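You operate a simulated robot arm through the tools that you are given. There is no shell and no other tool. Be economical: measure what you need, move in short steps, check, and stop when the job is done.

Carry out the task below with a simulated robot arm. There is one attempt and no reset: what you move stays moved.

JOB
Put things in order on the marble top. At the end: the grey felt pad is in the teal bowl; the purple lavender bag stands where the white toothpaste tube stood; the brown belt stands on top of the cream album; one of the cedar blocks from the marble top is on the red coaster; the white toothpaste tube stands where the grey felt pad stood; whatever was shut is shut again. Leave all else as you found it, and nothing knocked over.
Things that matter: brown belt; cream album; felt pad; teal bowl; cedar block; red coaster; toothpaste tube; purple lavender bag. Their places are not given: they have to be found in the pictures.

It is judged by the outcome, as a careful person would: the job done as asked, and still so three seconds after it is handed in. It fails if anything else is knocked over, pushed out of place, dropped, spilled or broken.

ROBOT AND FRAMES
A 6-joint arm with a two-finger parallel gripper, fixed in place. Base frame: the origin is at the foot of the arm, x ahead of it, y to its left, z up; the work surface is at about z = 0.95. Lengths are in m, angles in rad, forces in N, time in s.
With the tool pointing down near the work surface it reaches from about 0.22 to 0.66 m from the base axis. Its first joint turns from -1.152 to 1.152 rad. Payload 2.9 kg.
The tool frame sits at the grasp point between the pads (the TCP): z along the fingers, y along the line on which they close. The tips reach 0.03 m beyond it. The gripper opens to 0.11 m. The fingers are 0.02 m wide and 0.01 m thick; the gripper's body (0.048 by 0.112 m) begins 0.055 m behind the TCP.
Orientation is that of the tool frame in the base frame, as a unit quaternion [x, y, z, w]. With the fingers straight down and closing along the base's y, the tool's x points along the base's -x, its y along +y and its z along -z.

CONTROLS
- The arm moves only by the tool nudge_tool. Its arguments are lists of equal length, an entry for each row: "translation": the shift along the base's x, y, z in m, a list of three; "angular": the turn, a rotation vector about the base's x, y, z in rad, a list of three; "claw": the finger opening in m, from 0 to 0.11. In form: {"translation": [[tx, ty, tz], ...], "angular": [[ax, ay, az], ...], "claw": [claw, ...]}. A call has 1 to 12 rows; each row is the pose to reach, as a shift and turn from the pose commanded when the call began. A row lasts 0.2 s, in which the tool goes at most 0.05 m and 0.15 rad; a call with a longer step from one row to the next is refused whole, and so is a gripper value outside its range. A pose out of reach is approached as far as the arm can. The call stops where the force on the tool passes 40 N (or 10 N more than at its start, if that is more) or the arm is blocked; 0.2 s more then pass. The fingers move at their own pace (about 0.108 m/s each) and stop on an object; they squeeze with about 37 N. The grip force told is the motor's: it shows also when the fingers shut on nothing. Time passes only in rows, and 0.2 s behind the last, so rows that repeat a pose let the fingers close. The reply holds the time, the measured pose of the TCP, the force on the tool along the base axes, the opening and the grip force, in the units named above and with some noise.
- Cameras (640 x 400 px; columns grow to the right, rows downward): "scene" is fixed at [0.1004, 0.4367, 1.3876]; the picture's right is [-0.75, -0.66, 0.00], its down [-0.38, 0.44, -0.82] and it looks along [0.54, -0.61, -0.58] (base axes); focal length 246 px, centre (320, 200). "wrist" rides on the gripper at [-0.036, 0, -0.057] in the tool frame; the picture's right is [0.00, -1.00, 0.00], its down [0.97, 0.00, -0.24] and it looks along [0.24, 0.00, 0.97] (tool axes); focal length 218 px, centre (320, 200).
- camera(camera): a new picture of that camera. No time passes.
- probe_pixels(camera, pixels): there is no depth. For up to 12 entries [column, row, z] of the newest picture of that camera ("zoom" is the newest enlarged one), the place [x, y] in the base frame at which the ray of that pixel passes the height z, good to about 0.002 m, but the place of the scene camera against the robot may be out by one fixed shift of up to 0.025 m in any direction. No time passes.
- enlarge(camera, box): a new picture of the part [left, top, right, bottom] of that camera's present view, enlarged. No time passes.
- hand_in(): hands the job in; it is judged then, once.

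Keep the steps short. Do not move on a guess: measure, check each grasp and each placing, and mend mistakes. In all there are 80 turns and 34 pictures (those below and enlarged ones count). Leave the gripper open and the arm clear of the work at the hand-in unless told otherwise, and finish with a single line.

The tools are called after "Call:" as name(argument=value, ...) on one line, values as JSON. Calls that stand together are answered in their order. nudge_tool: Moves the arm, as the interface text tells. Its arguments: {"type":"object","properties":{"translation":{"type":"array","items":{"type":"array","items":{"type":"number"}}},"angular":{"type":"array","items":{"type":"array","items":{"type":"number"}}},"claw":{"type":"array","items":{"type":"number"}}},"required":["translation","angular","claw"]} The other tools are called the same way: camera (camera) takes a picture; probe_pixels (camera, pixels) gives the place at which the rays of pixels pass given heights; enlarge (camera, box) takes an enlarged picture of a part of a camera's view; hand_in () hands the job in.

At the start:

```text
time: 0.0
eef_pos: [0.3676, -0.123, 1.2632]
tool_rot: [0.0, 1.0, 0.001, 0.0]
wrist_force: [0.0, 1.0, -0.3]
finger_gap: 0.1099
grip_force: 0.1
```

scene: 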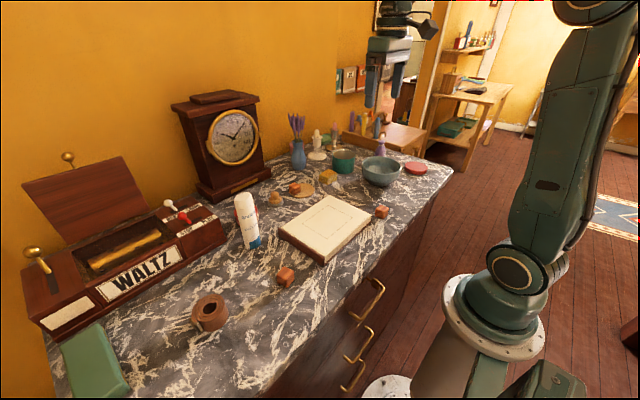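
wrist: 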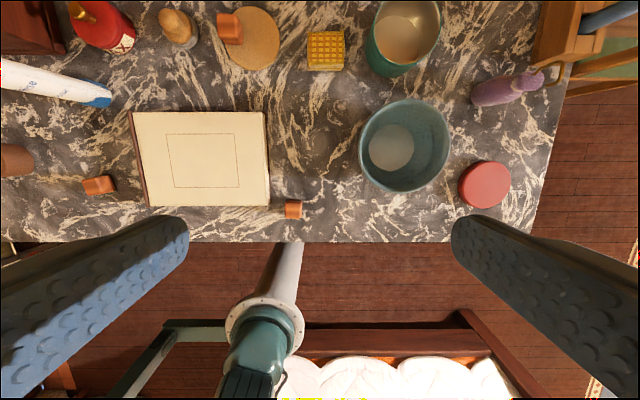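

I'll begin by looking closer at the far end of the top and at the whole top in the scene view.

Call:
enlarge(camera="scene", box=[240, 100, 460, 240])

Call:
enlarge(camera="scene", box=[20, 140, 340, 400])

Call:
enlarge(camera="wrist", box=[200, 0, 600, 250])

```text
2.86 times, centred on (350, 170) of scene
```

zoom: 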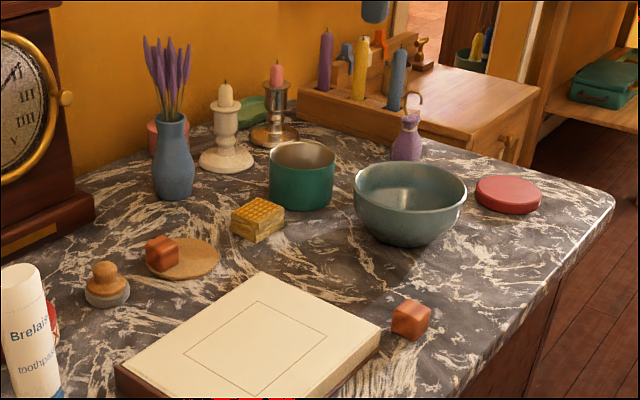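

```text
1.54 times, centred on (180, 270) of scene
```

zoom: 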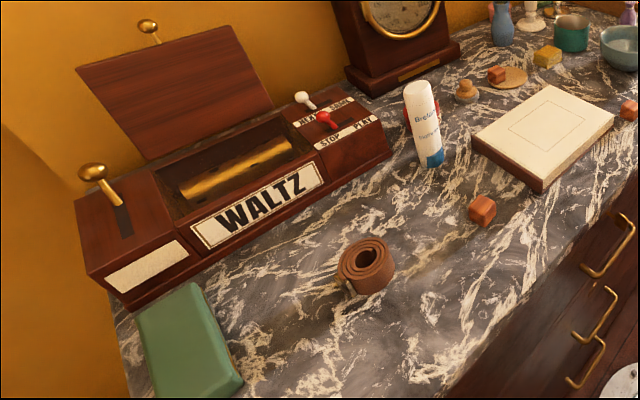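

```text
1.60 times, centred on (400, 125) of wrist
```

zoom: 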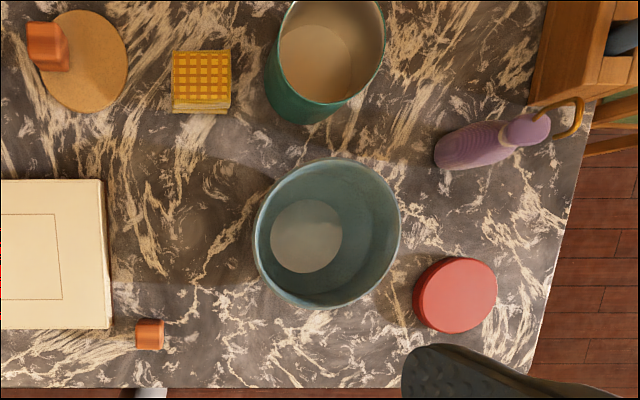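

I take the grey felt pad to be the knob-handled disc at wrist (178,28); the tube, belt, album, blocks, bowl, coaster and bag are visible. Now measuring base positions.

Call:
probe_pixels(camera="wrist", pixels=[[178, 35, 0.95], [105, 95, 0.95], [485, 97, 0.95], [485, 185, 0.96], [293, 210, 0.95], [98, 185, 0.95], [390, 147, 0.96], [405, 145, 1.0], [15, 160, 0.97], [135, 113, 0.98], [263, 113, 0.98], [148, 205, 0.98]])

Call:
probe_pixels(camera="wrist", pixels=[[268, 205, 0.98], [230, 28, 0.97], [325, 50, 0.97], [397, 75, 0.95], [105, 45, 0.95], [560, 70, 1.05], [450, 145, 1.02], [360, 145, 1.02], [405, 98, 1.02], [405, 192, 1.02], [300, 240, 0.95]])

Call:
probe_pixels(camera="scene", pixels=[[276, 205, 0.95], [253, 247, 0.95], [383, 153, 0.95], [415, 168, 0.97], [382, 217, 0.95], [286, 284, 0.95], [210, 325, 0.95], [208, 305, 0.99], [243, 196, 1.07]])

```text
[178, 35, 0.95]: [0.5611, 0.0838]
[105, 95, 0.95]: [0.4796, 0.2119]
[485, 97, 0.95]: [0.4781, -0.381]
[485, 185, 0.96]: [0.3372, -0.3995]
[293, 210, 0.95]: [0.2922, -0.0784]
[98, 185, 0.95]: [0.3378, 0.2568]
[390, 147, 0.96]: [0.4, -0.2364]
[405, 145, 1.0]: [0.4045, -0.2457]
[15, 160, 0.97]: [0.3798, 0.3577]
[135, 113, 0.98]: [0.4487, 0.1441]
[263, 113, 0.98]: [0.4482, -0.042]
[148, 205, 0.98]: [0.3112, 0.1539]
```

```text
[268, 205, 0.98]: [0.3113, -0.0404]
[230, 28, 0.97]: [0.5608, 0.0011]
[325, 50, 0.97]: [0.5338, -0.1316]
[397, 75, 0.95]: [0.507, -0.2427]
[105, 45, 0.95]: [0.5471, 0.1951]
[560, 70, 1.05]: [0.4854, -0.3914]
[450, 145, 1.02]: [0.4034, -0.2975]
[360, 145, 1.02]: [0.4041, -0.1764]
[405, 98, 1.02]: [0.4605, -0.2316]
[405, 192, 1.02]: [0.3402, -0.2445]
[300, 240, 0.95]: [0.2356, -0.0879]
```

```text
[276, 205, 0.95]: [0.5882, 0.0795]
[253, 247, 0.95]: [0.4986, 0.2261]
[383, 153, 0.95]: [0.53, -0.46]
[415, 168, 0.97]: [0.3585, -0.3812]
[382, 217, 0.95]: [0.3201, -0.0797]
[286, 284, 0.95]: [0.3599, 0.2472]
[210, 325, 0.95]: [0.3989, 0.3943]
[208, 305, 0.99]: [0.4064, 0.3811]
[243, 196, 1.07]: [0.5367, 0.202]
```

The wrist camera gives good positions: pad ≈(0.56,0.085), tube ≈(0.48,0.21). Moving high over that area for a closer look.

Call:
nudge_tool(translation=[[0.02, 0.04, 0], [0.04, 0.08, 0], [0.06, 0.12, 0], [0.08, 0.16, 0], [0.1, 0.2, 0], [0.12, 0.24, 0]], angular=[[0, 0, 0], [0, 0, 0], [0, 0, 0], [0, 0, 0], [0, 0, 0], [0, 0, 0]], claw=[0.11, 0.11, 0.11, 0.11, 0.11, 0.11])

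Call:
camera(camera="wrist")

```text
time: 1.4
eef_pos: [0.4879, 0.1149, 1.262]
tool_rot: [-0.001, 1.0, 0.0, 0.0]
wrist_force: [1.1, 0.3, -0.3]
finger_gap: 0.1096
grip_force: 0.1
```

```text
28 pictures are left
```

wrist: 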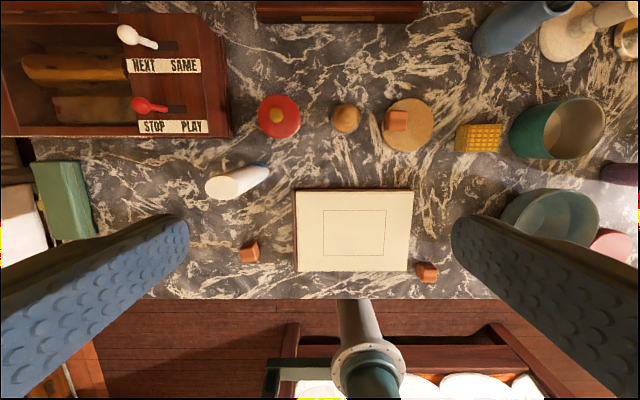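

Call:
enlarge(camera="wrist", box=[190, 70, 450, 232])

```text
2.46 times, centred on (320, 151) of wrist
```

zoom: 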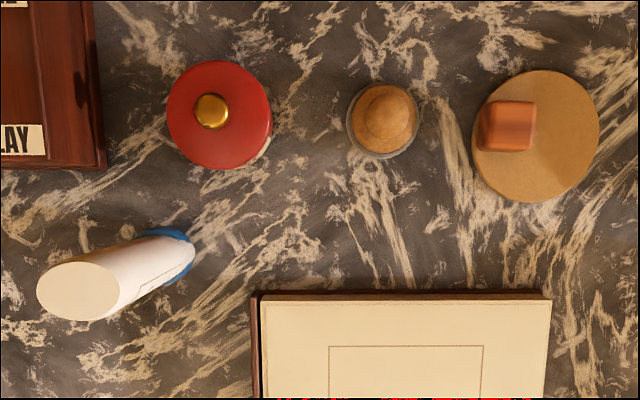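

Call:
probe_pixels(camera="zoom", pixels=[[347, 122, 0.96], [419, 122, 0.96], [383, 159, 0.96], [383, 84, 0.97], [195, 253, 0.95], [172, 285, 0.95], [160, 229, 0.95], [37, 290, 1.07], [118, 290, 1.07], [78, 262, 1.07], [78, 320, 1.07], [220, 168, 0.96]])

Call:
probe_pixels(camera="wrist", pixels=[[346, 117, 0.95], [427, 272, 0.96], [250, 253, 0.96], [413, 190, 0.985], [295, 190, 0.985], [297, 271, 0.985], [410, 271, 0.985]])

```text
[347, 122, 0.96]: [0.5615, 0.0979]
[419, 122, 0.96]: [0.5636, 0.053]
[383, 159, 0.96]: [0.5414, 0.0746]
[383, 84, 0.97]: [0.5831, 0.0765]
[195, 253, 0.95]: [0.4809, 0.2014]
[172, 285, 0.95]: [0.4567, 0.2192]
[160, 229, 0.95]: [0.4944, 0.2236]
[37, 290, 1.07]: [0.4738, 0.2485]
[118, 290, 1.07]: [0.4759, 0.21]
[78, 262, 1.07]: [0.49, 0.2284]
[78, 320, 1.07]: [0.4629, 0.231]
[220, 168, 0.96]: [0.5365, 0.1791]
```

```text
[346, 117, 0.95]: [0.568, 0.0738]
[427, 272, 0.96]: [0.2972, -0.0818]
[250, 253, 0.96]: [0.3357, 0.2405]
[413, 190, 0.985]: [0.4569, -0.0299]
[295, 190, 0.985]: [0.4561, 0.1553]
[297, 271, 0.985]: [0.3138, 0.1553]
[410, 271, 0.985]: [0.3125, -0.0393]
```

Pad centre ≈(0.562,0.0755), disc about 0.045 wide; tube ≈(0.478,0.221). Now going down above the pad with a narrower opening, stopping high enough to look.

Call:
nudge_tool(translation=[[0.019, -0.0105, -0.03], [0.038, -0.021, -0.07], [0.056, -0.031, -0.11], [0.0744, -0.0415, -0.143], [0.0744, -0.0415, -0.143]], angular=[[0, 0, 0], [0, 0, 0], [0, 0, 0], [0, 0, 0], [0, 0, 0]], claw=[0.065, 0.065, 0.065, 0.065, 0.065])

Call:
camera(camera="wrist")

Call:
enlarge(camera="scene", box=[220, 130, 380, 230])

```text
time: 2.6
eef_pos: [0.5609, 0.0728, 1.1193]
tool_rot: [0.0, 1.0, 0.001, 0.0]
wrist_force: [-0.8, 1.1, 0.0]
finger_gap: 0.0649
grip_force: 0.0
```

```text
26 pictures are left
```

wrist: 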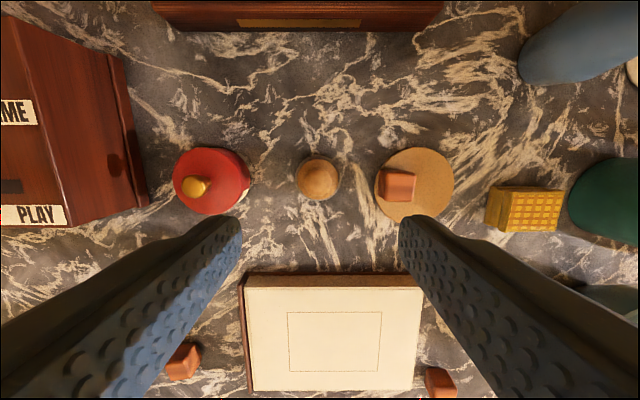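

```text
4.00 times, centred on (300, 180) of scene
```

zoom: 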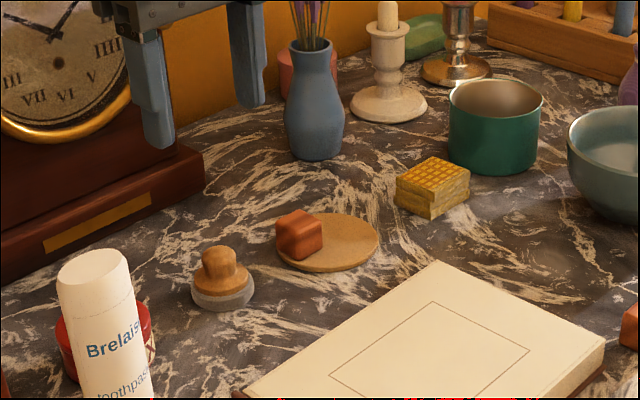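

Call:
probe_pixels(camera="wrist", pixels=[[318, 177, 0.99], [318, 179, 0.965], [296, 179, 0.96], [340, 179, 0.96], [318, 201, 0.955], [318, 200, 0.96], [376, 183, 0.96], [250, 180, 0.96]])

```text
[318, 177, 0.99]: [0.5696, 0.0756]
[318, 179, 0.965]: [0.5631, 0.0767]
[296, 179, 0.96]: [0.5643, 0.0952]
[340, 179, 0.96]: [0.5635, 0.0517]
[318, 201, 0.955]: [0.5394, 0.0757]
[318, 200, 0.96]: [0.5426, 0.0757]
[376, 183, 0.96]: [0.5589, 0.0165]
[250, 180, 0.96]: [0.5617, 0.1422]
```

Pad is centred under the gripper. Going down to the knob (tips about 0.966) and closing.

Call:
nudge_tool(translation=[[0, 0, -0.045], [0, 0, -0.09], [0, 0, -0.126], [0, 0, -0.126], [0, 0, -0.126], [0, 0, -0.126]], angular=[[0, 0, 0], [0, 0, 0], [0, 0, 0], [0, 0, 0], [0, 0, 0], [0, 0, 0]], claw=[0.065, 0.065, 0.065, 0.02, 0.0, 0.0])

```text
time: 4.0
eef_pos: [0.5615, 0.0728, 0.9917]
tool_rot: [0.001, 1.0, 0.0, -0.001]
wrist_force: [-0.2, -0.4, -0.1]
finger_gap: 0.0443
grip_force: 37.1
```

Gripped (0.044 wide). Lifting and carrying over the bowl at ≈(0.400,-0.237), staying high.

Call:
nudge_tool(translation=[[0, 0, 0.04], [0, 0, 0.085], [0, 0, 0.13], [0, 0, 0.16], [-0.02, -0.039, 0.16], [-0.0405, -0.078, 0.16], [-0.061, -0.117, 0.16], [-0.081, -0.156, 0.16], [-0.101, -0.195, 0.16], [-0.1215, -0.234, 0.16], [-0.142, -0.273, 0.16], [-0.162, -0.3125, 0.16]], angular=[[0, 0, 0], [0, 0, 0], [0, 0, 0], [0, 0, 0], [0, 0, 0], [0, 0, 0], [0, 0, 0], [0, 0, 0], [0, 0, 0], [0, 0, 0], [0, 0, 0], [0, 0, 0]], claw=[0, 0, 0, 0, 0, 0, 0, 0, 0, 0, 0, 0])

Call:
camera(camera="wrist")

```text
time: 6.6
eef_pos: [0.3986, -0.2413, 1.153]
tool_rot: [-0.001, 1.0, 0.0, 0.0]
wrist_force: [0.0, -0.7, -0.9]
finger_gap: 0.0445
grip_force: 37.1
```

```text
24 pictures are left
```

wrist: 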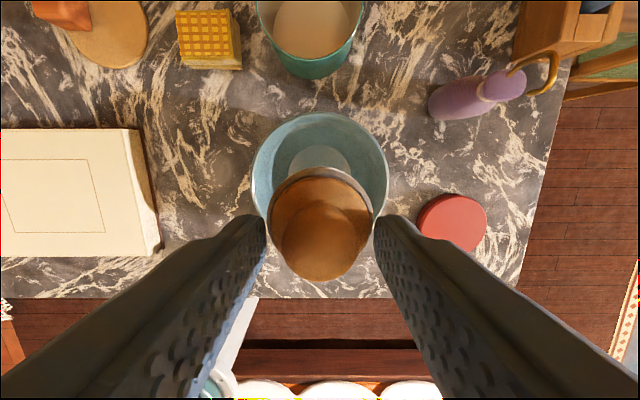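

Call:
probe_pixels(camera="wrist", pixels=[[252, 178, 1.01], [388, 178, 1.01], [320, 112, 1.01], [320, 147, 0.96], [288, 170, 0.96], [352, 170, 0.96], [453, 222, 0.965], [460, 105, 0.96]])

```text
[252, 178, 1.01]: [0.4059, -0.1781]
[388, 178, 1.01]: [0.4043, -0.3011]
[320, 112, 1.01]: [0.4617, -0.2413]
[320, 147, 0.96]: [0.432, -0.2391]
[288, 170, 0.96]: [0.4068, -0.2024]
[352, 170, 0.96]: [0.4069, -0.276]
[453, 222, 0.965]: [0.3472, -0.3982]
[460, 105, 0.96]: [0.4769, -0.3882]
```

Bowl centre ≈(0.400,-0.2395), the tool is right above it. Lowering the pad into the bowl, short of the floor.

Call:
nudge_tool(translation=[[0, -0.001, -0.045], [0, -0.001, -0.09], [0, -0.001, -0.13], [0, -0.001, -0.145], [0, -0.001, -0.149]], angular=[[0, 0, 0], [0, 0, 0], [0, 0, 0], [0, 0, 0], [0, 0, 0]], claw=[0, 0, 0, 0, 0])

```text
time: 7.8
eef_pos: [0.4002, -0.2397, 1.0044]
tool_rot: [0.0, 1.0, 0.0, -0.001]
wrist_force: [-0.8, -0.3, -0.8]
finger_gap: 0.0441
grip_force: 36.8
```

No contact yet. Small steps down until it touches.

Call:
nudge_tool(translation=[[0, 0, -0.002], [0, 0, -0.004], [0, 0, -0.006]], angular=[[0, 0, 0], [0, 0, 0], [0, 0, 0]], claw=[0, 0, 0])

```text
time: 8.6
eef_pos: [0.4017, -0.2405, 1.0009]
tool_rot: [0.001, 1.0, -0.001, 0.002]
wrist_force: [-0.3, 1.0, 11.0]
finger_gap: 0.0442
grip_force: 36.8
```

It rests on the floor (11 N). Opening slightly, then rising.

Call:
nudge_tool(translation=[[0, 0, -0.004], [0, 0, -0.004], [0, 0, 0.02], [0, 0, 0.06], [0, 0, 0.1], [0, 0, 0.14]], angular=[[0, 0, 0], [0, 0, 0], [0, 0, 0], [0, 0, 0], [0, 0, 0], [0, 0, 0]], claw=[0.051, 0.052, 0.054, 0.06, 0.08, 0.08])

Call:
camera(camera="wrist")

```text
time: 10.0
eef_pos: [0.3994, -0.2381, 1.1408]
tool_rot: [0.0, 1.0, 0.0, 0.0]
wrist_force: [-0.3, 0.5, 0.6]
finger_gap: 0.0799
grip_force: 0.1
```

```text
23 pictures are left
```

wrist: 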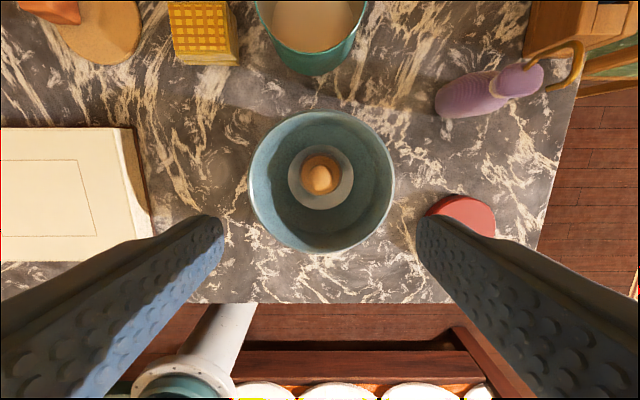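

Pad sits upright in the bowl. Next the tube: moving high above (0.478,0.221) and checking.

Call:
nudge_tool(translation=[[0, 0, 0.045], [0, 0.03, 0.08], [0.008, 0.075, 0.096], [0.015, 0.122, 0.096], [0.023, 0.17, 0.096], [0.031, 0.218, 0.096], [0.039, 0.266, 0.096], [0.047, 0.314, 0.096], [0.055, 0.362, 0.096], [0.065, 0.41, 0.096], [0.078, 0.457, 0.096]], angular=[[0, 0, 0], [0, 0, 0], [0, 0, 0], [0, 0, 0], [0, 0, 0], [0, 0, 0], [0, 0, 0], [0, 0, 0], [0, 0, 0], [0, 0, 0], [0, 0, 0]], claw=[0.08, 0.08, 0.08, 0.08, 0.08, 0.08, 0.08, 0.08, 0.08, 0.08, 0.08])

Call:
camera(camera="wrist")

```text
time: 12.4
eef_pos: [0.4774, 0.2192, 1.2346]
tool_rot: [0.0, 1.0, 0.0, -0.001]
wrist_force: [0.1, -0.2, 0.2]
finger_gap: 0.08
grip_force: 0.0
```

```text
22 pictures are left
```

wrist: 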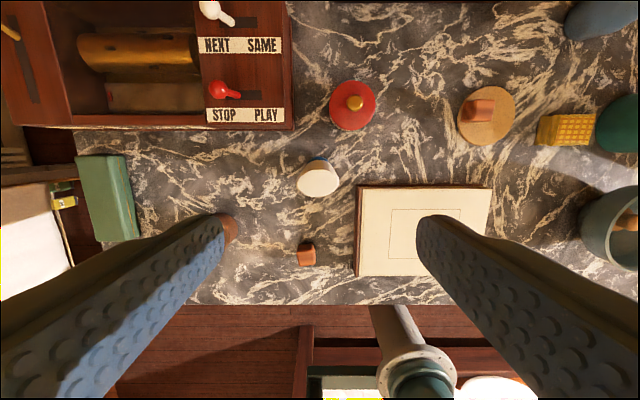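

Call:
enlarge(camera="wrist", box=[240, 125, 400, 225])

Call:
enlarge(camera="scene", box=[200, 170, 328, 250])

```text
4.00 times, centred on (320, 175) of wrist
```

zoom: 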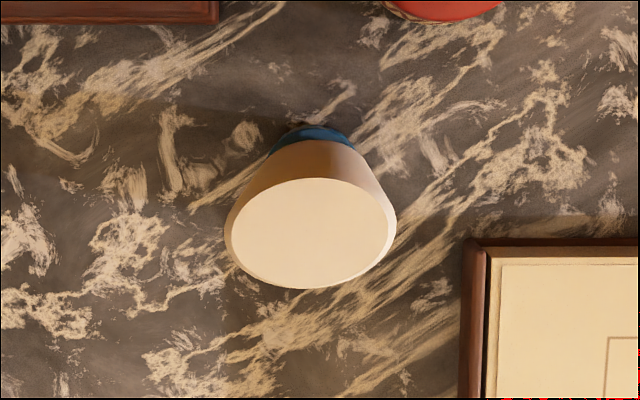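

```text
5.00 times, centred on (264, 210) of scene
```

zoom: 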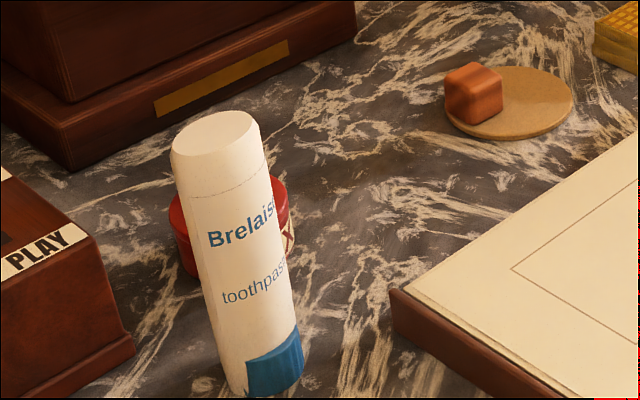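

Call:
probe_pixels(camera="wrist", pixels=[[317.5, 183.5, 1.08], [296.5, 183.5, 1.08], [339, 183.5, 1.08], [317.5, 169.5, 1.08], [317.5, 197.5, 1.08], [318, 156, 0.95], [306, 163, 0.96], [330, 163, 0.96], [317.5, 183.5, 1.1]])

Call:
probe_pixels(camera="zoom", pixels=[[215, 132, 1.07], [215, 132, 1.08], [215, 132, 1.09], [260, 380, 0.95]])

```text
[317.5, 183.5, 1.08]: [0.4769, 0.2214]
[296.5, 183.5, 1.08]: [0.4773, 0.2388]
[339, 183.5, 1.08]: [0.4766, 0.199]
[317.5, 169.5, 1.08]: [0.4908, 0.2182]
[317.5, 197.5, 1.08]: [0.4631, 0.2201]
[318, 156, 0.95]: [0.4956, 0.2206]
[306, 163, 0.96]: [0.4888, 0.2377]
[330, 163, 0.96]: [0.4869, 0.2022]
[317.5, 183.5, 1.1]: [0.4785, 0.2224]
```

```text
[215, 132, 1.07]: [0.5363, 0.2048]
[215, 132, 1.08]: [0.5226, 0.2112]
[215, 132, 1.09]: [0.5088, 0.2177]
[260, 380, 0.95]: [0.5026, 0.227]
```

Tube: centre ≈(0.477,0.220), about 0.145 tall, 0.038 wide across y. Grip it at z=1.05 (so the gripper body clears the top).

Call:
nudge_tool(translation=[[-0.001, 0.001, -0.045], [-0.001, 0.001, -0.09], [-0.001, 0.001, -0.135], [-0.001, 0.001, -0.175], [-0.001, 0.001, -0.185], [-0.001, 0.001, -0.185], [-0.001, 0.001, -0.185], [-0.001, 0.001, -0.185]], angular=[[0, 0, 0], [0, 0, 0], [0, 0, 0], [0, 0, 0], [0, 0, 0], [0, 0, 0], [0, 0, 0], [0, 0, 0]], claw=[0.07, 0.07, 0.07, 0.07, 0.07, 0.03, 0, 0])

```text
time: 14.2
eef_pos: [0.4777, 0.2181, 1.0513]
tool_rot: [0.0, 1.0, 0.0, 0.0]
wrist_force: [-0.8, -0.6, -0.3]
finger_gap: 0.0401
grip_force: 37.2
```

Held (0.040). Lifting and carrying to the pad's old spot (0.562,0.0755), stopping 0.03 above.

Call:
nudge_tool(translation=[[0, 0, 0.04], [0, 0, 0.08], [0, 0, 0.11], [0.0, -0.04, 0.11], [0.022, -0.08, 0.11], [0.054, -0.113, 0.11], [0.085, -0.1445, 0.11], [0.085, -0.1445, 0.07], [0.085, -0.1445, 0.03], [0.085, -0.1445, 0.03]], angular=[[0, 0, 0], [0, 0, 0], [0, 0, 0], [0, 0, 0], [0, 0, 0], [0, 0, 0], [0, 0, 0], [0, 0, 0], [0, 0, 0], [0, 0, 0]], claw=[0, 0, 0, 0, 0, 0, 0, 0, 0, 0])

Call:
camera(camera="scene")

```text
time: 16.4
eef_pos: [0.5611, 0.0745, 1.0815]
tool_rot: [-0.001, 1.0, 0.0, 0.0]
wrist_force: [-0.4, 0.3, -1.1]
finger_gap: 0.0401
grip_force: 37.0
```

```text
19 pictures are left
```

scene: 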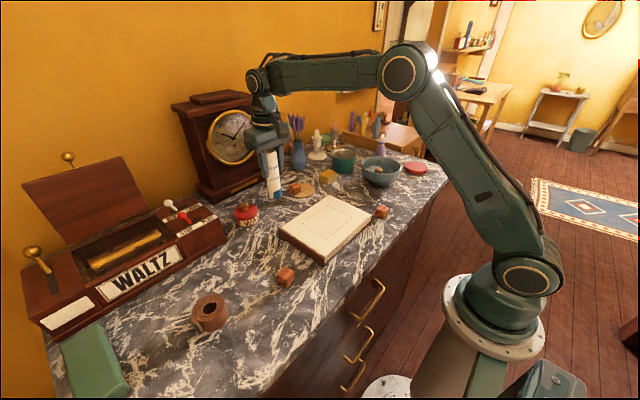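

Tube hangs upright over the spot, clear of its neighbours. Lowering to the table in small steps.

Call:
nudge_tool(translation=[[0, 0, -0.015], [0, 0, -0.025], [0, 0, -0.028], [0, 0, -0.03], [0, 0, -0.031]], angular=[[0, 0, 0], [0, 0, 0], [0, 0, 0], [0, 0, 0], [0, 0, 0]], claw=[0, 0, 0, 0, 0])

```text
time: 17.6
eef_pos: [0.5623, 0.0743, 1.0525]
tool_rot: [0.0, 1.0, 0.0, 0.002]
wrist_force: [-4.8, 3.3, 20.1]
finger_gap: 0.0403
grip_force: 37.2
```

It touches (20 N). Easing 1 mm up, opening, then rising.

Call:
nudge_tool(translation=[[0, 0, 0.001], [0, 0, 0.001], [0, 0, 0.001], [0, 0, 0.02], [0, 0, 0.06], [0, 0, 0.11], [0, 0, 0.15]], angular=[[0, 0, 0], [0, 0, 0], [0, 0, 0], [0, 0, 0], [0, 0, 0], [0, 0, 0], [0, 0, 0]], claw=[0.042, 0.055, 0.07, 0.07, 0.07, 0.07, 0.07])

Call:
camera(camera="wrist")

```text
time: 19.2
eef_pos: [0.561, 0.0731, 1.1998]
tool_rot: [0.0, 1.0, 0.0, -0.001]
wrist_force: [0.3, 0.7, -0.6]
finger_gap: 0.0701
grip_force: 0.0
```

```text
18 pictures are left
```

wrist: 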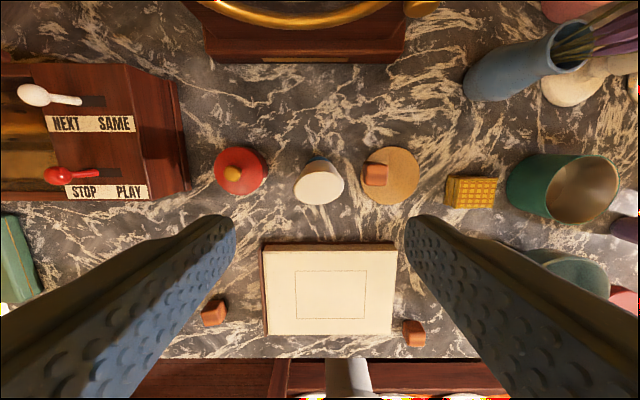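

Tube stands on the spot. Next the lavender bag; moving high over it.

Call:
nudge_tool(translation=[[-0.03, 0, 0.03], [-0.06, -0.02, 0.05], [-0.09, -0.05, 0.06], [-0.09, -0.095, 0.06], [-0.09, -0.143, 0.06], [-0.09, -0.191, 0.06], [-0.09, -0.239, 0.06], [-0.09, -0.287, 0.06], [-0.09, -0.335, 0.06], [-0.09, -0.383, 0.06], [-0.09, -0.43, 0.06], [-0.09, -0.455, 0.06]], angular=[[0, 0, 0], [0, 0, 0], [0, 0, 0], [0, 0, 0], [0, 0, 0], [0, 0, 0], [0, 0, 0], [0, 0, 0], [0, 0, 0], [0, 0, 0], [0, 0, 0], [0, 0, 0]], claw=[0.09, 0.09, 0.09, 0.09, 0.09, 0.09, 0.09, 0.09, 0.09, 0.09, 0.09, 0.09])

Call:
camera(camera="wrist")

Call:
enlarge(camera="scene", box=[330, 110, 458, 190])

```text
time: 21.8
eef_pos: [0.4501, -0.3376, 1.2429]
tool_rot: [-0.001, 1.0, 0.0, 0.0]
wrist_force: [0.7, 0.2, -0.2]
finger_gap: 0.0901
grip_force: 0.0
out of reach, approached as far as the arm can: row 10, 11, 12
```

```text
17 pictures are left
```

wrist: 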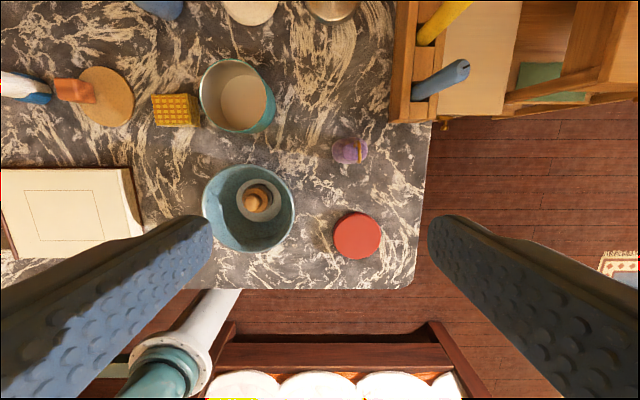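

```text
5.00 times, centred on (394, 150) of scene
```

zoom: 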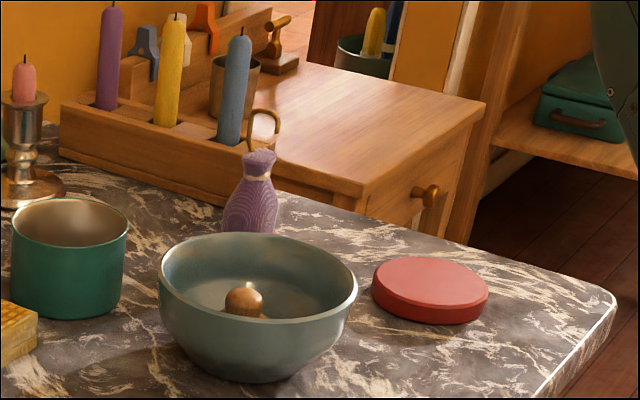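

Call:
enlarge(camera="wrist", box=[302, 110, 398, 170])

Call:
probe_pixels(camera="wrist", pixels=[[350, 151, 1.0], [350, 151, 0.96], [333, 152, 0.97], [368, 152, 0.97], [350, 163, 0.95], [357, 236, 0.965], [333, 236, 0.965], [382, 236, 0.965], [390, 122, 0.98]])

Call:
probe_pixels(camera="scene", pixels=[[379, 156, 0.95], [382, 140, 1.01], [382, 140, 1.03], [382, 140, 1.05], [384, 132, 1.05], [384, 132, 1.07], [417, 168, 0.965]])

```text
6.67 times, centred on (350, 140) of wrist
```

zoom: 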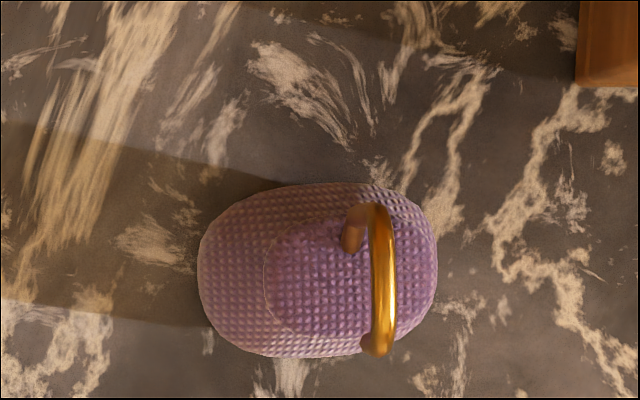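

```text
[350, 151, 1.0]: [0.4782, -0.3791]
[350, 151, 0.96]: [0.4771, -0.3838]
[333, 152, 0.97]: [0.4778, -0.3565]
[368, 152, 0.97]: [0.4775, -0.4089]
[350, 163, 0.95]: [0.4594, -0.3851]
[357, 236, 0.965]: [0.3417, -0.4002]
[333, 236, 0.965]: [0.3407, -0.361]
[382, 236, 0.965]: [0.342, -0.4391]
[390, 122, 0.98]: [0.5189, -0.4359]
```

```text
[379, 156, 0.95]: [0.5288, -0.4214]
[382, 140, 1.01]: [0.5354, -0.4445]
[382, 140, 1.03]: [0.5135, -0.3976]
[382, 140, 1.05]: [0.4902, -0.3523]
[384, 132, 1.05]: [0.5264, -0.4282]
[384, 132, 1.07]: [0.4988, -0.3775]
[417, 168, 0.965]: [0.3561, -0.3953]
```

Bag: centre ≈(0.478,-0.380), loop top about z 1.06, widest low. The reach limit was hit at that height, so I first make a small downward move to learn the current command reference.

Call:
nudge_tool(translation=[[0, 0, -0.03], [0, 0, -0.07], [0, 0, -0.11], [0, 0, -0.11]], angular=[[0, 0, 0], [0, 0, 0], [0, 0, 0], [0, 0, 0]], claw=[0.08, 0.08, 0.08, 0.08])

```text
time: 22.8
eef_pos: [0.4512, -0.339, 1.1285]
tool_rot: [0.0, 1.0, -0.001, 0.0]
wrist_force: [-0.8, 0.7, 0.6]
finger_gap: 0.0802
grip_force: 0.0
```

Reference is the reached pose. Moving sideways over the bag at this height (tips ≈1.10, above the loop) and looking.

Call:
nudge_tool(translation=[[0.0135, -0.021, 0], [0.027, -0.0415, 0], [0.027, -0.0415, 0]], angular=[[0, 0, 0], [0, 0, 0], [0, 0, 0]], claw=[0.08, 0.08, 0.08])

Call:
camera(camera="wrist")

```text
time: 23.6
eef_pos: [0.4765, -0.381, 1.1307]
tool_rot: [-0.001, 1.0, -0.001, 0.0]
wrist_force: [-0.8, 0.6, -0.5]
finger_gap: 0.08
grip_force: 0.0
```

```text
14 pictures are left
```

wrist: 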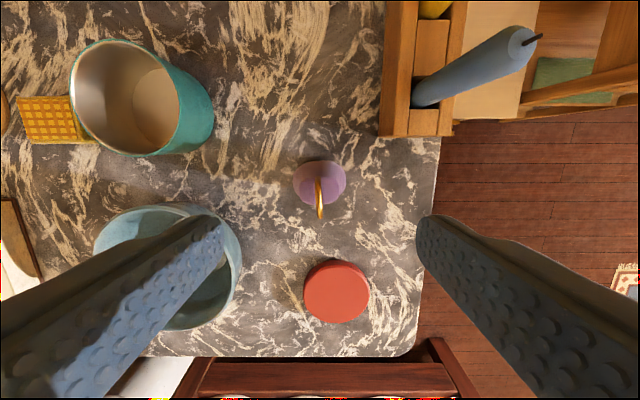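

Call:
probe_pixels(camera="wrist", pixels=[[320, 183, 0.98], [293, 183, 0.98], [346, 183, 0.98], [320, 160, 0.97], [320, 205, 0.97], [320, 215, 1.06], [318, 180, 1.06], [384, 135, 0.98], [240, 270, 1.01]])

```text
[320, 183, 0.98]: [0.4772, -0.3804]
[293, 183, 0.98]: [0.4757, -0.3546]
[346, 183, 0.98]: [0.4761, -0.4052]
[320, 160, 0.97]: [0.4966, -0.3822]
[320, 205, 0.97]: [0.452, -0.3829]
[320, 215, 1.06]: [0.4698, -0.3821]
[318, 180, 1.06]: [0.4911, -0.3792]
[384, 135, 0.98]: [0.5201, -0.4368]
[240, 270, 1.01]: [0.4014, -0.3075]
```

Aligned (bag centre (0.477,-0.380)). Going down to z≈1.022 and closing.

Call:
nudge_tool(translation=[[0, 0, -0.04], [0, 0, -0.08], [0, 0, -0.1], [0, 0, -0.107], [0, 0, -0.107], [0, 0, -0.107], [0, 0, -0.107]], angular=[[0, 0, 0], [0, 0, 0], [0, 0, 0], [0, 0, 0], [0, 0, 0], [0, 0, 0], [0, 0, 0]], claw=[0.08, 0.08, 0.08, 0.08, 0.04, 0, 0])

```text
time: 25.2
eef_pos: [0.4774, -0.381, 1.0225]
tool_rot: [-0.001, 1.0, 0.0, 0.0]
wrist_force: [0.0, 0.5, 0.2]
finger_gap: 0.0501
grip_force: 37.3
```

Holding at 0.050. Lifting 0.10 and starting the carry; then a check.

Call:
nudge_tool(translation=[[0, 0, 0.03], [0, 0, 0.065], [-0.01, 0.01, 0.1], [-0.03, 0.05, 0.11], [-0.03, 0.095, 0.11], [-0.03, 0.14, 0.11], [-0.03, 0.185, 0.11], [-0.03, 0.23, 0.11]], angular=[[0, 0, 0], [0, 0, 0], [0, 0, 0], [0, 0, 0], [0, 0, 0], [0, 0, 0], [0, 0, 0], [0, 0, 0]], claw=[0, 0, 0, 0, 0, 0, 0, 0])

Call:
camera(camera="scene")

```text
time: 27.0
eef_pos: [0.4469, -0.1511, 1.1349]
tool_rot: [0.0, 1.0, 0.0, 0.001]
wrist_force: [-0.4, 0.3, -0.9]
finger_gap: 0.0495
grip_force: 36.3
```

```text
13 pictures are left
```

scene: 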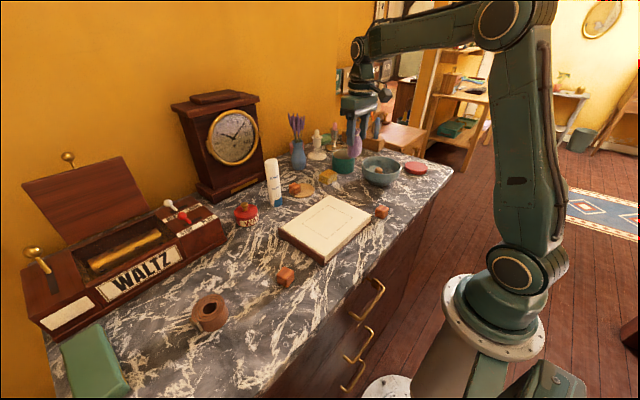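

Bag held upright. Carrying on to the tube's old spot (0.477,0.220) and lowering to 0.02 above the top.

Call:
nudge_tool(translation=[[0.0, 0.046, 0], [0.0, 0.092, 0], [0.005, 0.138, 0], [0.01, 0.184, 0], [0.015, 0.23, 0], [0.02, 0.276, 0], [0.025, 0.322, 0], [0.029, 0.37, 0], [0.029, 0.37, -0.045], [0.029, 0.37, -0.09], [0.029, 0.37, -0.09]], angular=[[0, 0, 0], [0, 0, 0], [0, 0, 0], [0, 0, 0], [0, 0, 0], [0, 0, 0], [0, 0, 0], [0, 0, 0], [0, 0, 0], [0, 0, 0], [0, 0, 0]], claw=[0, 0, 0, 0, 0, 0, 0, 0, 0, 0, 0])

```text
time: 29.4
eef_pos: [0.4765, 0.2201, 1.0415]
tool_rot: [0.0, 1.0, 0.0, -0.001]
wrist_force: [0.2, -0.2, -0.5]
finger_gap: 0.0492
grip_force: 36.7
```

Lowering in small steps until contact.

Call:
nudge_tool(translation=[[0, 0, -0.012], [0, 0, -0.016], [0, 0, -0.018], [0, 0, -0.019], [0, 0, -0.02]], angular=[[0, 0, 0], [0, 0, 0], [0, 0, 0], [0, 0, 0], [0, 0, 0]], claw=[0, 0, 0, 0, 0])

```text
time: 30.6
eef_pos: [0.4761, 0.2197, 1.023]
tool_rot: [0.0, 1.0, 0.0, 0.0]
wrist_force: [0.6, 0.1, -1.0]
finger_gap: 0.0491
grip_force: 36.6
```

Call:
nudge_tool(translation=[[0, 0, -0.001], [0, 0, -0.002], [0, 0, -0.003], [0, 0, -0.003]], angular=[[0, 0, 0], [0, 0, 0], [0, 0, 0], [0, 0, 0]], claw=[0, 0, 0, 0])

```text
time: 31.6
eef_pos: [0.4759, 0.2201, 1.0223]
tool_rot: [-0.001, 1.0, 0.001, 0.003]
wrist_force: [-1.3, -2.0, 24.6]
finger_gap: 0.0489
grip_force: 37.8
```

Contact (25 N). Easing 2 mm up, opening, rising.

Call:
nudge_tool(translation=[[0, 0, 0.002], [0, 0, 0.002], [0, 0, 0.002], [0, 0, 0.03], [0, 0, 0.075], [0, 0, 0.12], [0, 0, 0.16]], angular=[[0, 0, 0], [0, 0, 0], [0, 0, 0], [0, 0, 0], [0, 0, 0], [0, 0, 0], [0, 0, 0]], claw=[0.051, 0.065, 0.08, 0.08, 0.08, 0.08, 0.08])

Call:
camera(camera="wrist")

```text
time: 33.2
eef_pos: [0.4755, 0.2208, 1.1834]
tool_rot: [0.0, 1.0, -0.001, 0.0]
wrist_force: [-0.3, -0.8, 0.1]
finger_gap: 0.0802
grip_force: 0.0
```

```text
12 pictures are left
```

wrist: 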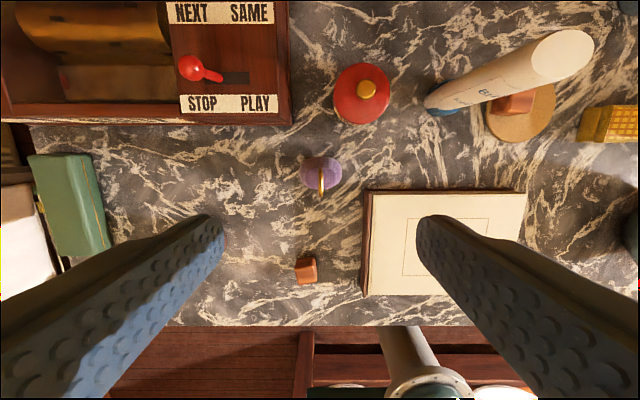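

Bag stands upright there. Next the belt; moving over ≈(0.385,0.36) to look.

Call:
nudge_tool(translation=[[-0.023, 0.035, 0.01], [-0.046, 0.07, 0.02], [-0.069, 0.105, 0.02], [-0.09, 0.14, 0.02], [-0.09, 0.14, 0.02]], angular=[[0, 0, 0], [0, 0, 0], [0, 0, 0], [0, 0, 0], [0, 0, 0]], claw=[0.11, 0.11, 0.11, 0.11, 0.11])

Call:
camera(camera="wrist")

Call:
enlarge(camera="scene", box=[150, 250, 310, 350])

```text
time: 34.4
eef_pos: [0.3866, 0.3605, 1.2019]
tool_rot: [-0.001, 1.0, 0.001, 0.001]
wrist_force: [0.4, 0.2, -0.9]
finger_gap: 0.1102
grip_force: 0.1
```

```text
11 pictures are left
```

wrist: 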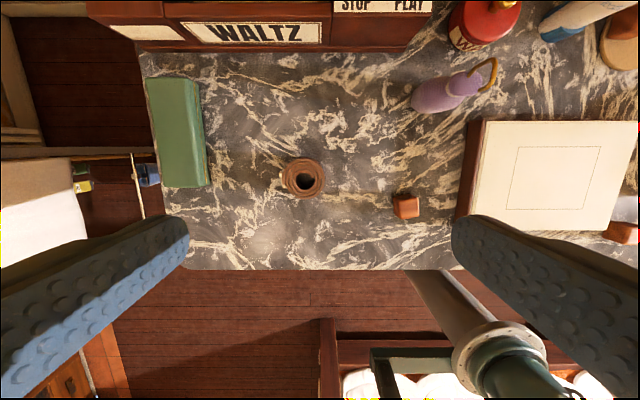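

```text
4.00 times, centred on (230, 300) of scene
```

zoom: 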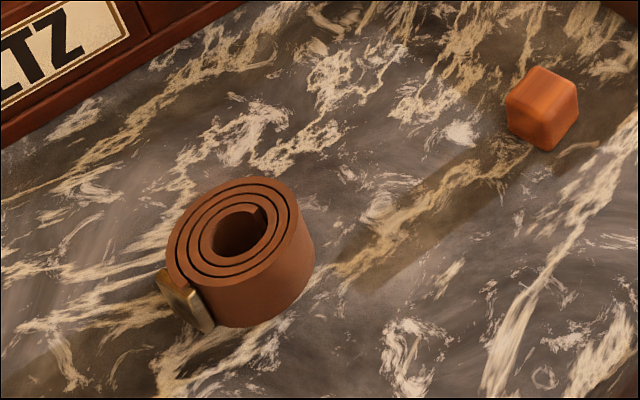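

Call:
enlarge(camera="wrist", box=[256, 140, 352, 200])

```text
6.67 times, centred on (304, 170) of wrist
```

zoom: 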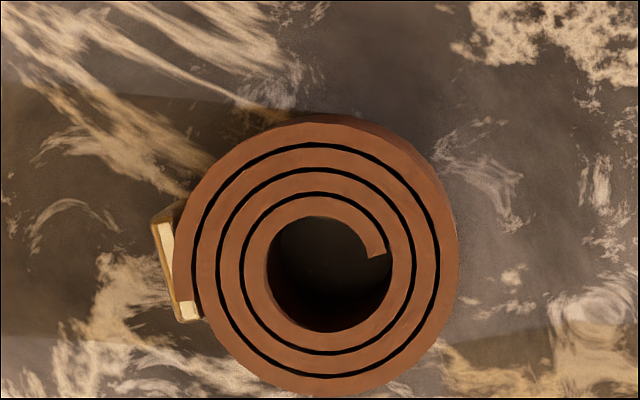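

Buckle on the +y side, so I will grip along x. Measuring coil edges.

Call:
probe_pixels(camera="zoom", pixels=[[192, 255, 0.985], [440, 255, 0.985], [320, 140, 0.985], [320, 397, 0.985], [150, 265, 0.96], [458, 230, 0.95], [330, 115, 0.95], [320, 262, 0.985]])

Call:
probe_pixels(camera="wrist", pixels=[[487, 122, 0.985], [638, 122, 0.985], [475, 215, 0.985], [405, 207, 0.96]])

```text
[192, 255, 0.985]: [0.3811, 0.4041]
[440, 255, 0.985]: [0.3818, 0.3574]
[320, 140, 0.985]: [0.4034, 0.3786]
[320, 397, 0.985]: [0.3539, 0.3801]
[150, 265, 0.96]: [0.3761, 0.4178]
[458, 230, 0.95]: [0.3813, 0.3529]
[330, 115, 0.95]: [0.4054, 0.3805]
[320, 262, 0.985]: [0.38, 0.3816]
```

```text
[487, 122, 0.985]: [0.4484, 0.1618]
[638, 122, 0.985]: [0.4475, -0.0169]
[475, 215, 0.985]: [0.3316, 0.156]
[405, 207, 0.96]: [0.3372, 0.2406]
```

Coil centre ≈(0.380,0.380), diameter ≈0.05. Turning the tool 90° about z while centring above it.

Call:
nudge_tool(translation=[[0, 0.005, 0], [0, 0.01, 0], [-0.003, 0.015, 0], [-0.007, 0.02, 0], [-0.007, 0.02, 0], [-0.007, 0.02, 0], [-0.007, 0.02, 0], [-0.007, 0.02, 0], [-0.007, 0.02, 0], [-0.007, 0.02, 0], [-0.007, 0.02, 0], [-0.007, 0.02, -0.04]], angular=[[0, 0, 0.143], [0, 0, 0.286], [0, 0, 0.429], [0, 0, 0.572], [0, 0, 0.715], [0, 0, 0.858], [0, 0, 1.0], [0, 0, 1.143], [0, 0, 1.286], [0, 0, 1.43], [0, 0, 1.5708], [0, 0, 1.5708]], claw=[0.08, 0.08, 0.08, 0.08, 0.08, 0.08, 0.08, 0.08, 0.08, 0.08, 0.08, 0.08])

Call:
camera(camera="wrist")

```text
time: 37.0
eef_pos: [0.378, 0.3805, 1.1592]
tool_rot: [0.708, -0.706, 0.001, -0.001]
wrist_force: [0.2, 0.3, -0.8]
finger_gap: 0.0802
grip_force: 0.0
```

```text
8 pictures are left
```

wrist: 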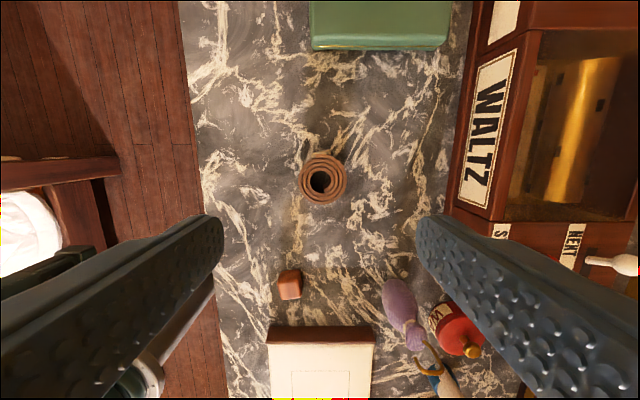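

Centred. Descending to z≈0.984 and closing along x.

Call:
nudge_tool(translation=[[0.001, 0, -0.045], [0.001, 0, -0.09], [0.001, 0, -0.135], [0.001, 0, -0.165], [0.001, 0, -0.176], [0.001, 0, -0.176], [0.001, 0, -0.176], [0.001, 0, -0.176]], angular=[[0, 0, 0], [0, 0, 0], [0, 0, 0], [0, 0, 0], [0, 0, 0], [0, 0, 0], [0, 0, 0], [0, 0, 0]], claw=[0.08, 0.08, 0.08, 0.08, 0.08, 0.04, 0, 0])

```text
time: 38.8
eef_pos: [0.3804, 0.3796, 0.9822]
tool_rot: [0.707, -0.707, 0.0, 0.0]
wrist_force: [-0.1, 0.5, -0.3]
finger_gap: 0.057
grip_force: 37.3
```

Held (0.057). Lifting and carrying to the album centre (0.384,0.058), ending well above.

Call:
nudge_tool(translation=[[0, 0, 0.04], [0, 0, 0.08], [0, 0, 0.12], [0, -0.045, 0.12], [0, -0.092, 0.12], [0, -0.139, 0.12], [0, -0.186, 0.12], [0.002, -0.233, 0.12], [0.004, -0.28, 0.12], [0.004, -0.322, 0.12], [0.004, -0.322, 0.08], [0.004, -0.322, 0.05]], angular=[[0, 0, 0], [0, 0, 0], [0, 0, 0], [0, 0, 0], [0, 0, 0], [0, 0, 0], [0, 0, 0], [0, 0, 0], [0, 0, 0], [0, 0, 0], [0, 0, 0], [0, 0, 0]], claw=[0, 0, 0, 0, 0, 0, 0, 0, 0, 0, 0, 0])

Call:
camera(camera="scene")

```text
time: 41.4
eef_pos: [0.3848, 0.0561, 1.0336]
tool_rot: [-0.707, 0.707, -0.001, 0.001]
wrist_force: [0.2, 0.2, -1.4]
finger_gap: 0.0569
grip_force: 36.7
```

```text
7 pictures are left
```

scene: 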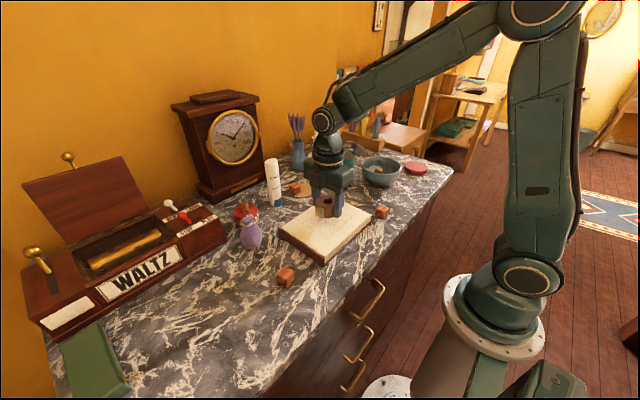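

Belt is over the album centre. Lowering in fine steps until contact.

Call:
nudge_tool(translation=[[0, 0, -0.004], [0, 0, -0.008], [0, 0, -0.011], [0, 0, -0.014], [0, 0, -0.016]], angular=[[0, 0, 0], [0, 0, 0], [0, 0, 0], [0, 0, 0], [0, 0, 0]], claw=[0, 0, 0, 0, 0])

```text
time: 42.6
eef_pos: [0.384, 0.0579, 1.0181]
tool_rot: [0.707, -0.707, 0.0, -0.001]
wrist_force: [0.1, -0.1, -1.3]
finger_gap: 0.0568
grip_force: 36.9
```

Call:
nudge_tool(translation=[[0, 0, -0.002], [0, 0, -0.003], [0, 0, -0.004], [0, 0, -0.005], [0, 0, -0.006], [0, 0, -0.007]], angular=[[0, 0, 0], [0, 0, 0], [0, 0, 0], [0, 0, 0], [0, 0, 0], [0, 0, 0]], claw=[0, 0, 0, 0, 0, 0])

```text
time: 44.0
eef_pos: [0.384, 0.0578, 1.0111]
tool_rot: [-0.707, 0.708, 0.001, 0.001]
wrist_force: [0.3, -0.3, -1.1]
finger_gap: 0.0569
grip_force: 36.8
```

Call:
nudge_tool(translation=[[0, 0, -0.001], [0, 0, -0.002], [0, 0, -0.003], [0, 0, -0.004], [0, 0, -0.005], [0, 0, -0.006], [0, 0, -0.007]], angular=[[0, 0, 0], [0, 0, 0], [0, 0, 0], [0, 0, 0], [0, 0, 0], [0, 0, 0], [0, 0, 0]], claw=[0, 0, 0, 0, 0, 0, 0])

```text
time: 45.7
eef_pos: [0.3838, 0.0578, 1.006]
tool_rot: [0.707, -0.707, 0.0, -0.001]
wrist_force: [-1.7, 0.4, 6.0]
finger_gap: 0.0572
grip_force: 36.5
stopped in row 7: the force on the tool passed its limit (the readings are from after the stop); the commanded pose is now the measured one
```

Contact reached. Opening and rising.

Call:
nudge_tool(translation=[[0, 0, 0], [0, 0, 0], [0, 0, 0.0], [0, 0, 0.03], [0, 0, 0.075], [0, 0, 0.12], [0, 0, 0.15]], angular=[[0, 0, 0], [0, 0, 0], [0, 0, 0], [0, 0, 0], [0, 0, 0], [0, 0, 0], [0, 0, 0]], claw=[0.06, 0.075, 0.085, 0.085, 0.085, 0.085, 0.085])

Call:
camera(camera="wrist")

```text
time: 47.3
eef_pos: [0.3847, 0.0565, 1.1546]
tool_rot: [-0.707, 0.707, -0.001, 0.001]
wrist_force: [0.5, -0.7, -0.2]
finger_gap: 0.085
grip_force: 0.1
```

```text
6 pictures are left
```

wrist: 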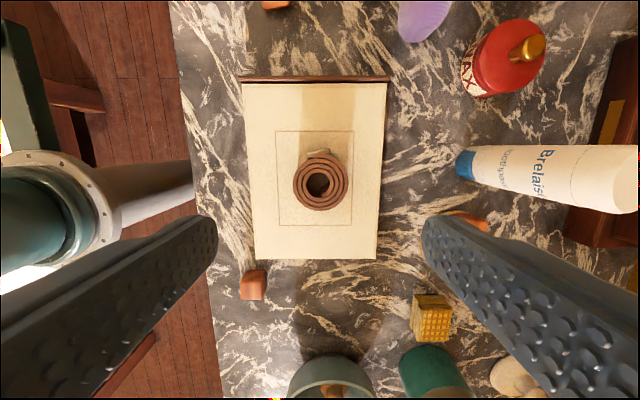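

Belt lies upright on the album's centre. Now the block on the marble beside the album's near corner (≈(0.295,-0.080)); moving above it.

Call:
nudge_tool(translation=[[-0.025, -0.035, 0], [-0.05, -0.072, 0], [-0.072, -0.108, 0], [-0.089, -0.1375, -0.01], [-0.089, -0.1375, -0.05], [-0.089, -0.1375, -0.05]], angular=[[0, 0, 0], [0, 0, 0], [0, 0, 0], [0, 0, 0], [0, 0, 0], [0, 0, 0]], claw=[0.06, 0.06, 0.06, 0.06, 0.06, 0.06])

Call:
camera(camera="wrist")

```text
time: 48.7
eef_pos: [0.296, -0.0785, 1.1052]
tool_rot: [-0.707, 0.707, -0.001, 0.002]
wrist_force: [0.1, 0.1, -0.1]
finger_gap: 0.06
grip_force: 0.2
```

```text
5 pictures are left
```

wrist: 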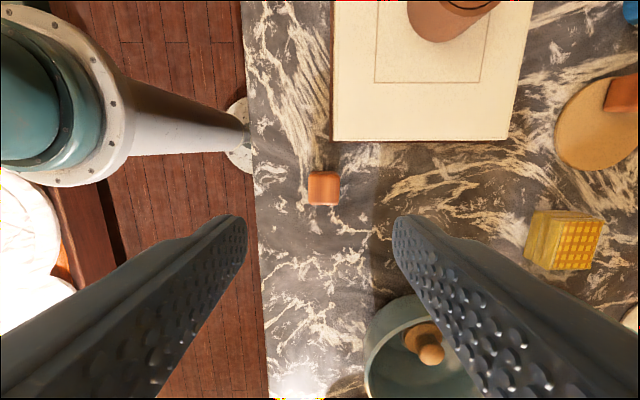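

Call:
probe_pixels(camera="wrist", pixels=[[324, 188, 0.965], [308, 188, 0.97], [340, 188, 0.97], [324, 172, 0.97], [324, 205, 0.97], [335, 140, 0.97], [324, 188, 0.975]])

```text
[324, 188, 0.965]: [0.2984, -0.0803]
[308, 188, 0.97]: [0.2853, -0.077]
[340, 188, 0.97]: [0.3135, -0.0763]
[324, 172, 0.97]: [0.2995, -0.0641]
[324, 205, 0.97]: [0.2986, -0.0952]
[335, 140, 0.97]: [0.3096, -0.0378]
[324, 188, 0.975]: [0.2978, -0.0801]
```

Block centre ≈(0.299,-0.080), ≈0.027 wide. Descending to z≈0.984 and closing.

Call:
nudge_tool(translation=[[0.004, -0.001, -0.045], [0.004, -0.001, -0.09], [0.004, -0.001, -0.115], [0.004, -0.001, -0.121], [0.004, -0.001, -0.121], [0.004, -0.001, -0.121], [0.004, -0.001, -0.121]], angular=[[0, 0, 0], [0, 0, 0], [0, 0, 0], [0, 0, 0], [0, 0, 0], [0, 0, 0], [0, 0, 0]], claw=[0.06, 0.06, 0.06, 0.06, 0.03, 0, 0])

```text
time: 50.3
eef_pos: [0.3009, -0.0778, 0.9848]
tool_rot: [0.707, -0.707, 0.001, -0.002]
wrist_force: [1.4, 0.7, -0.1]
finger_gap: 0.026
grip_force: 36.7
```

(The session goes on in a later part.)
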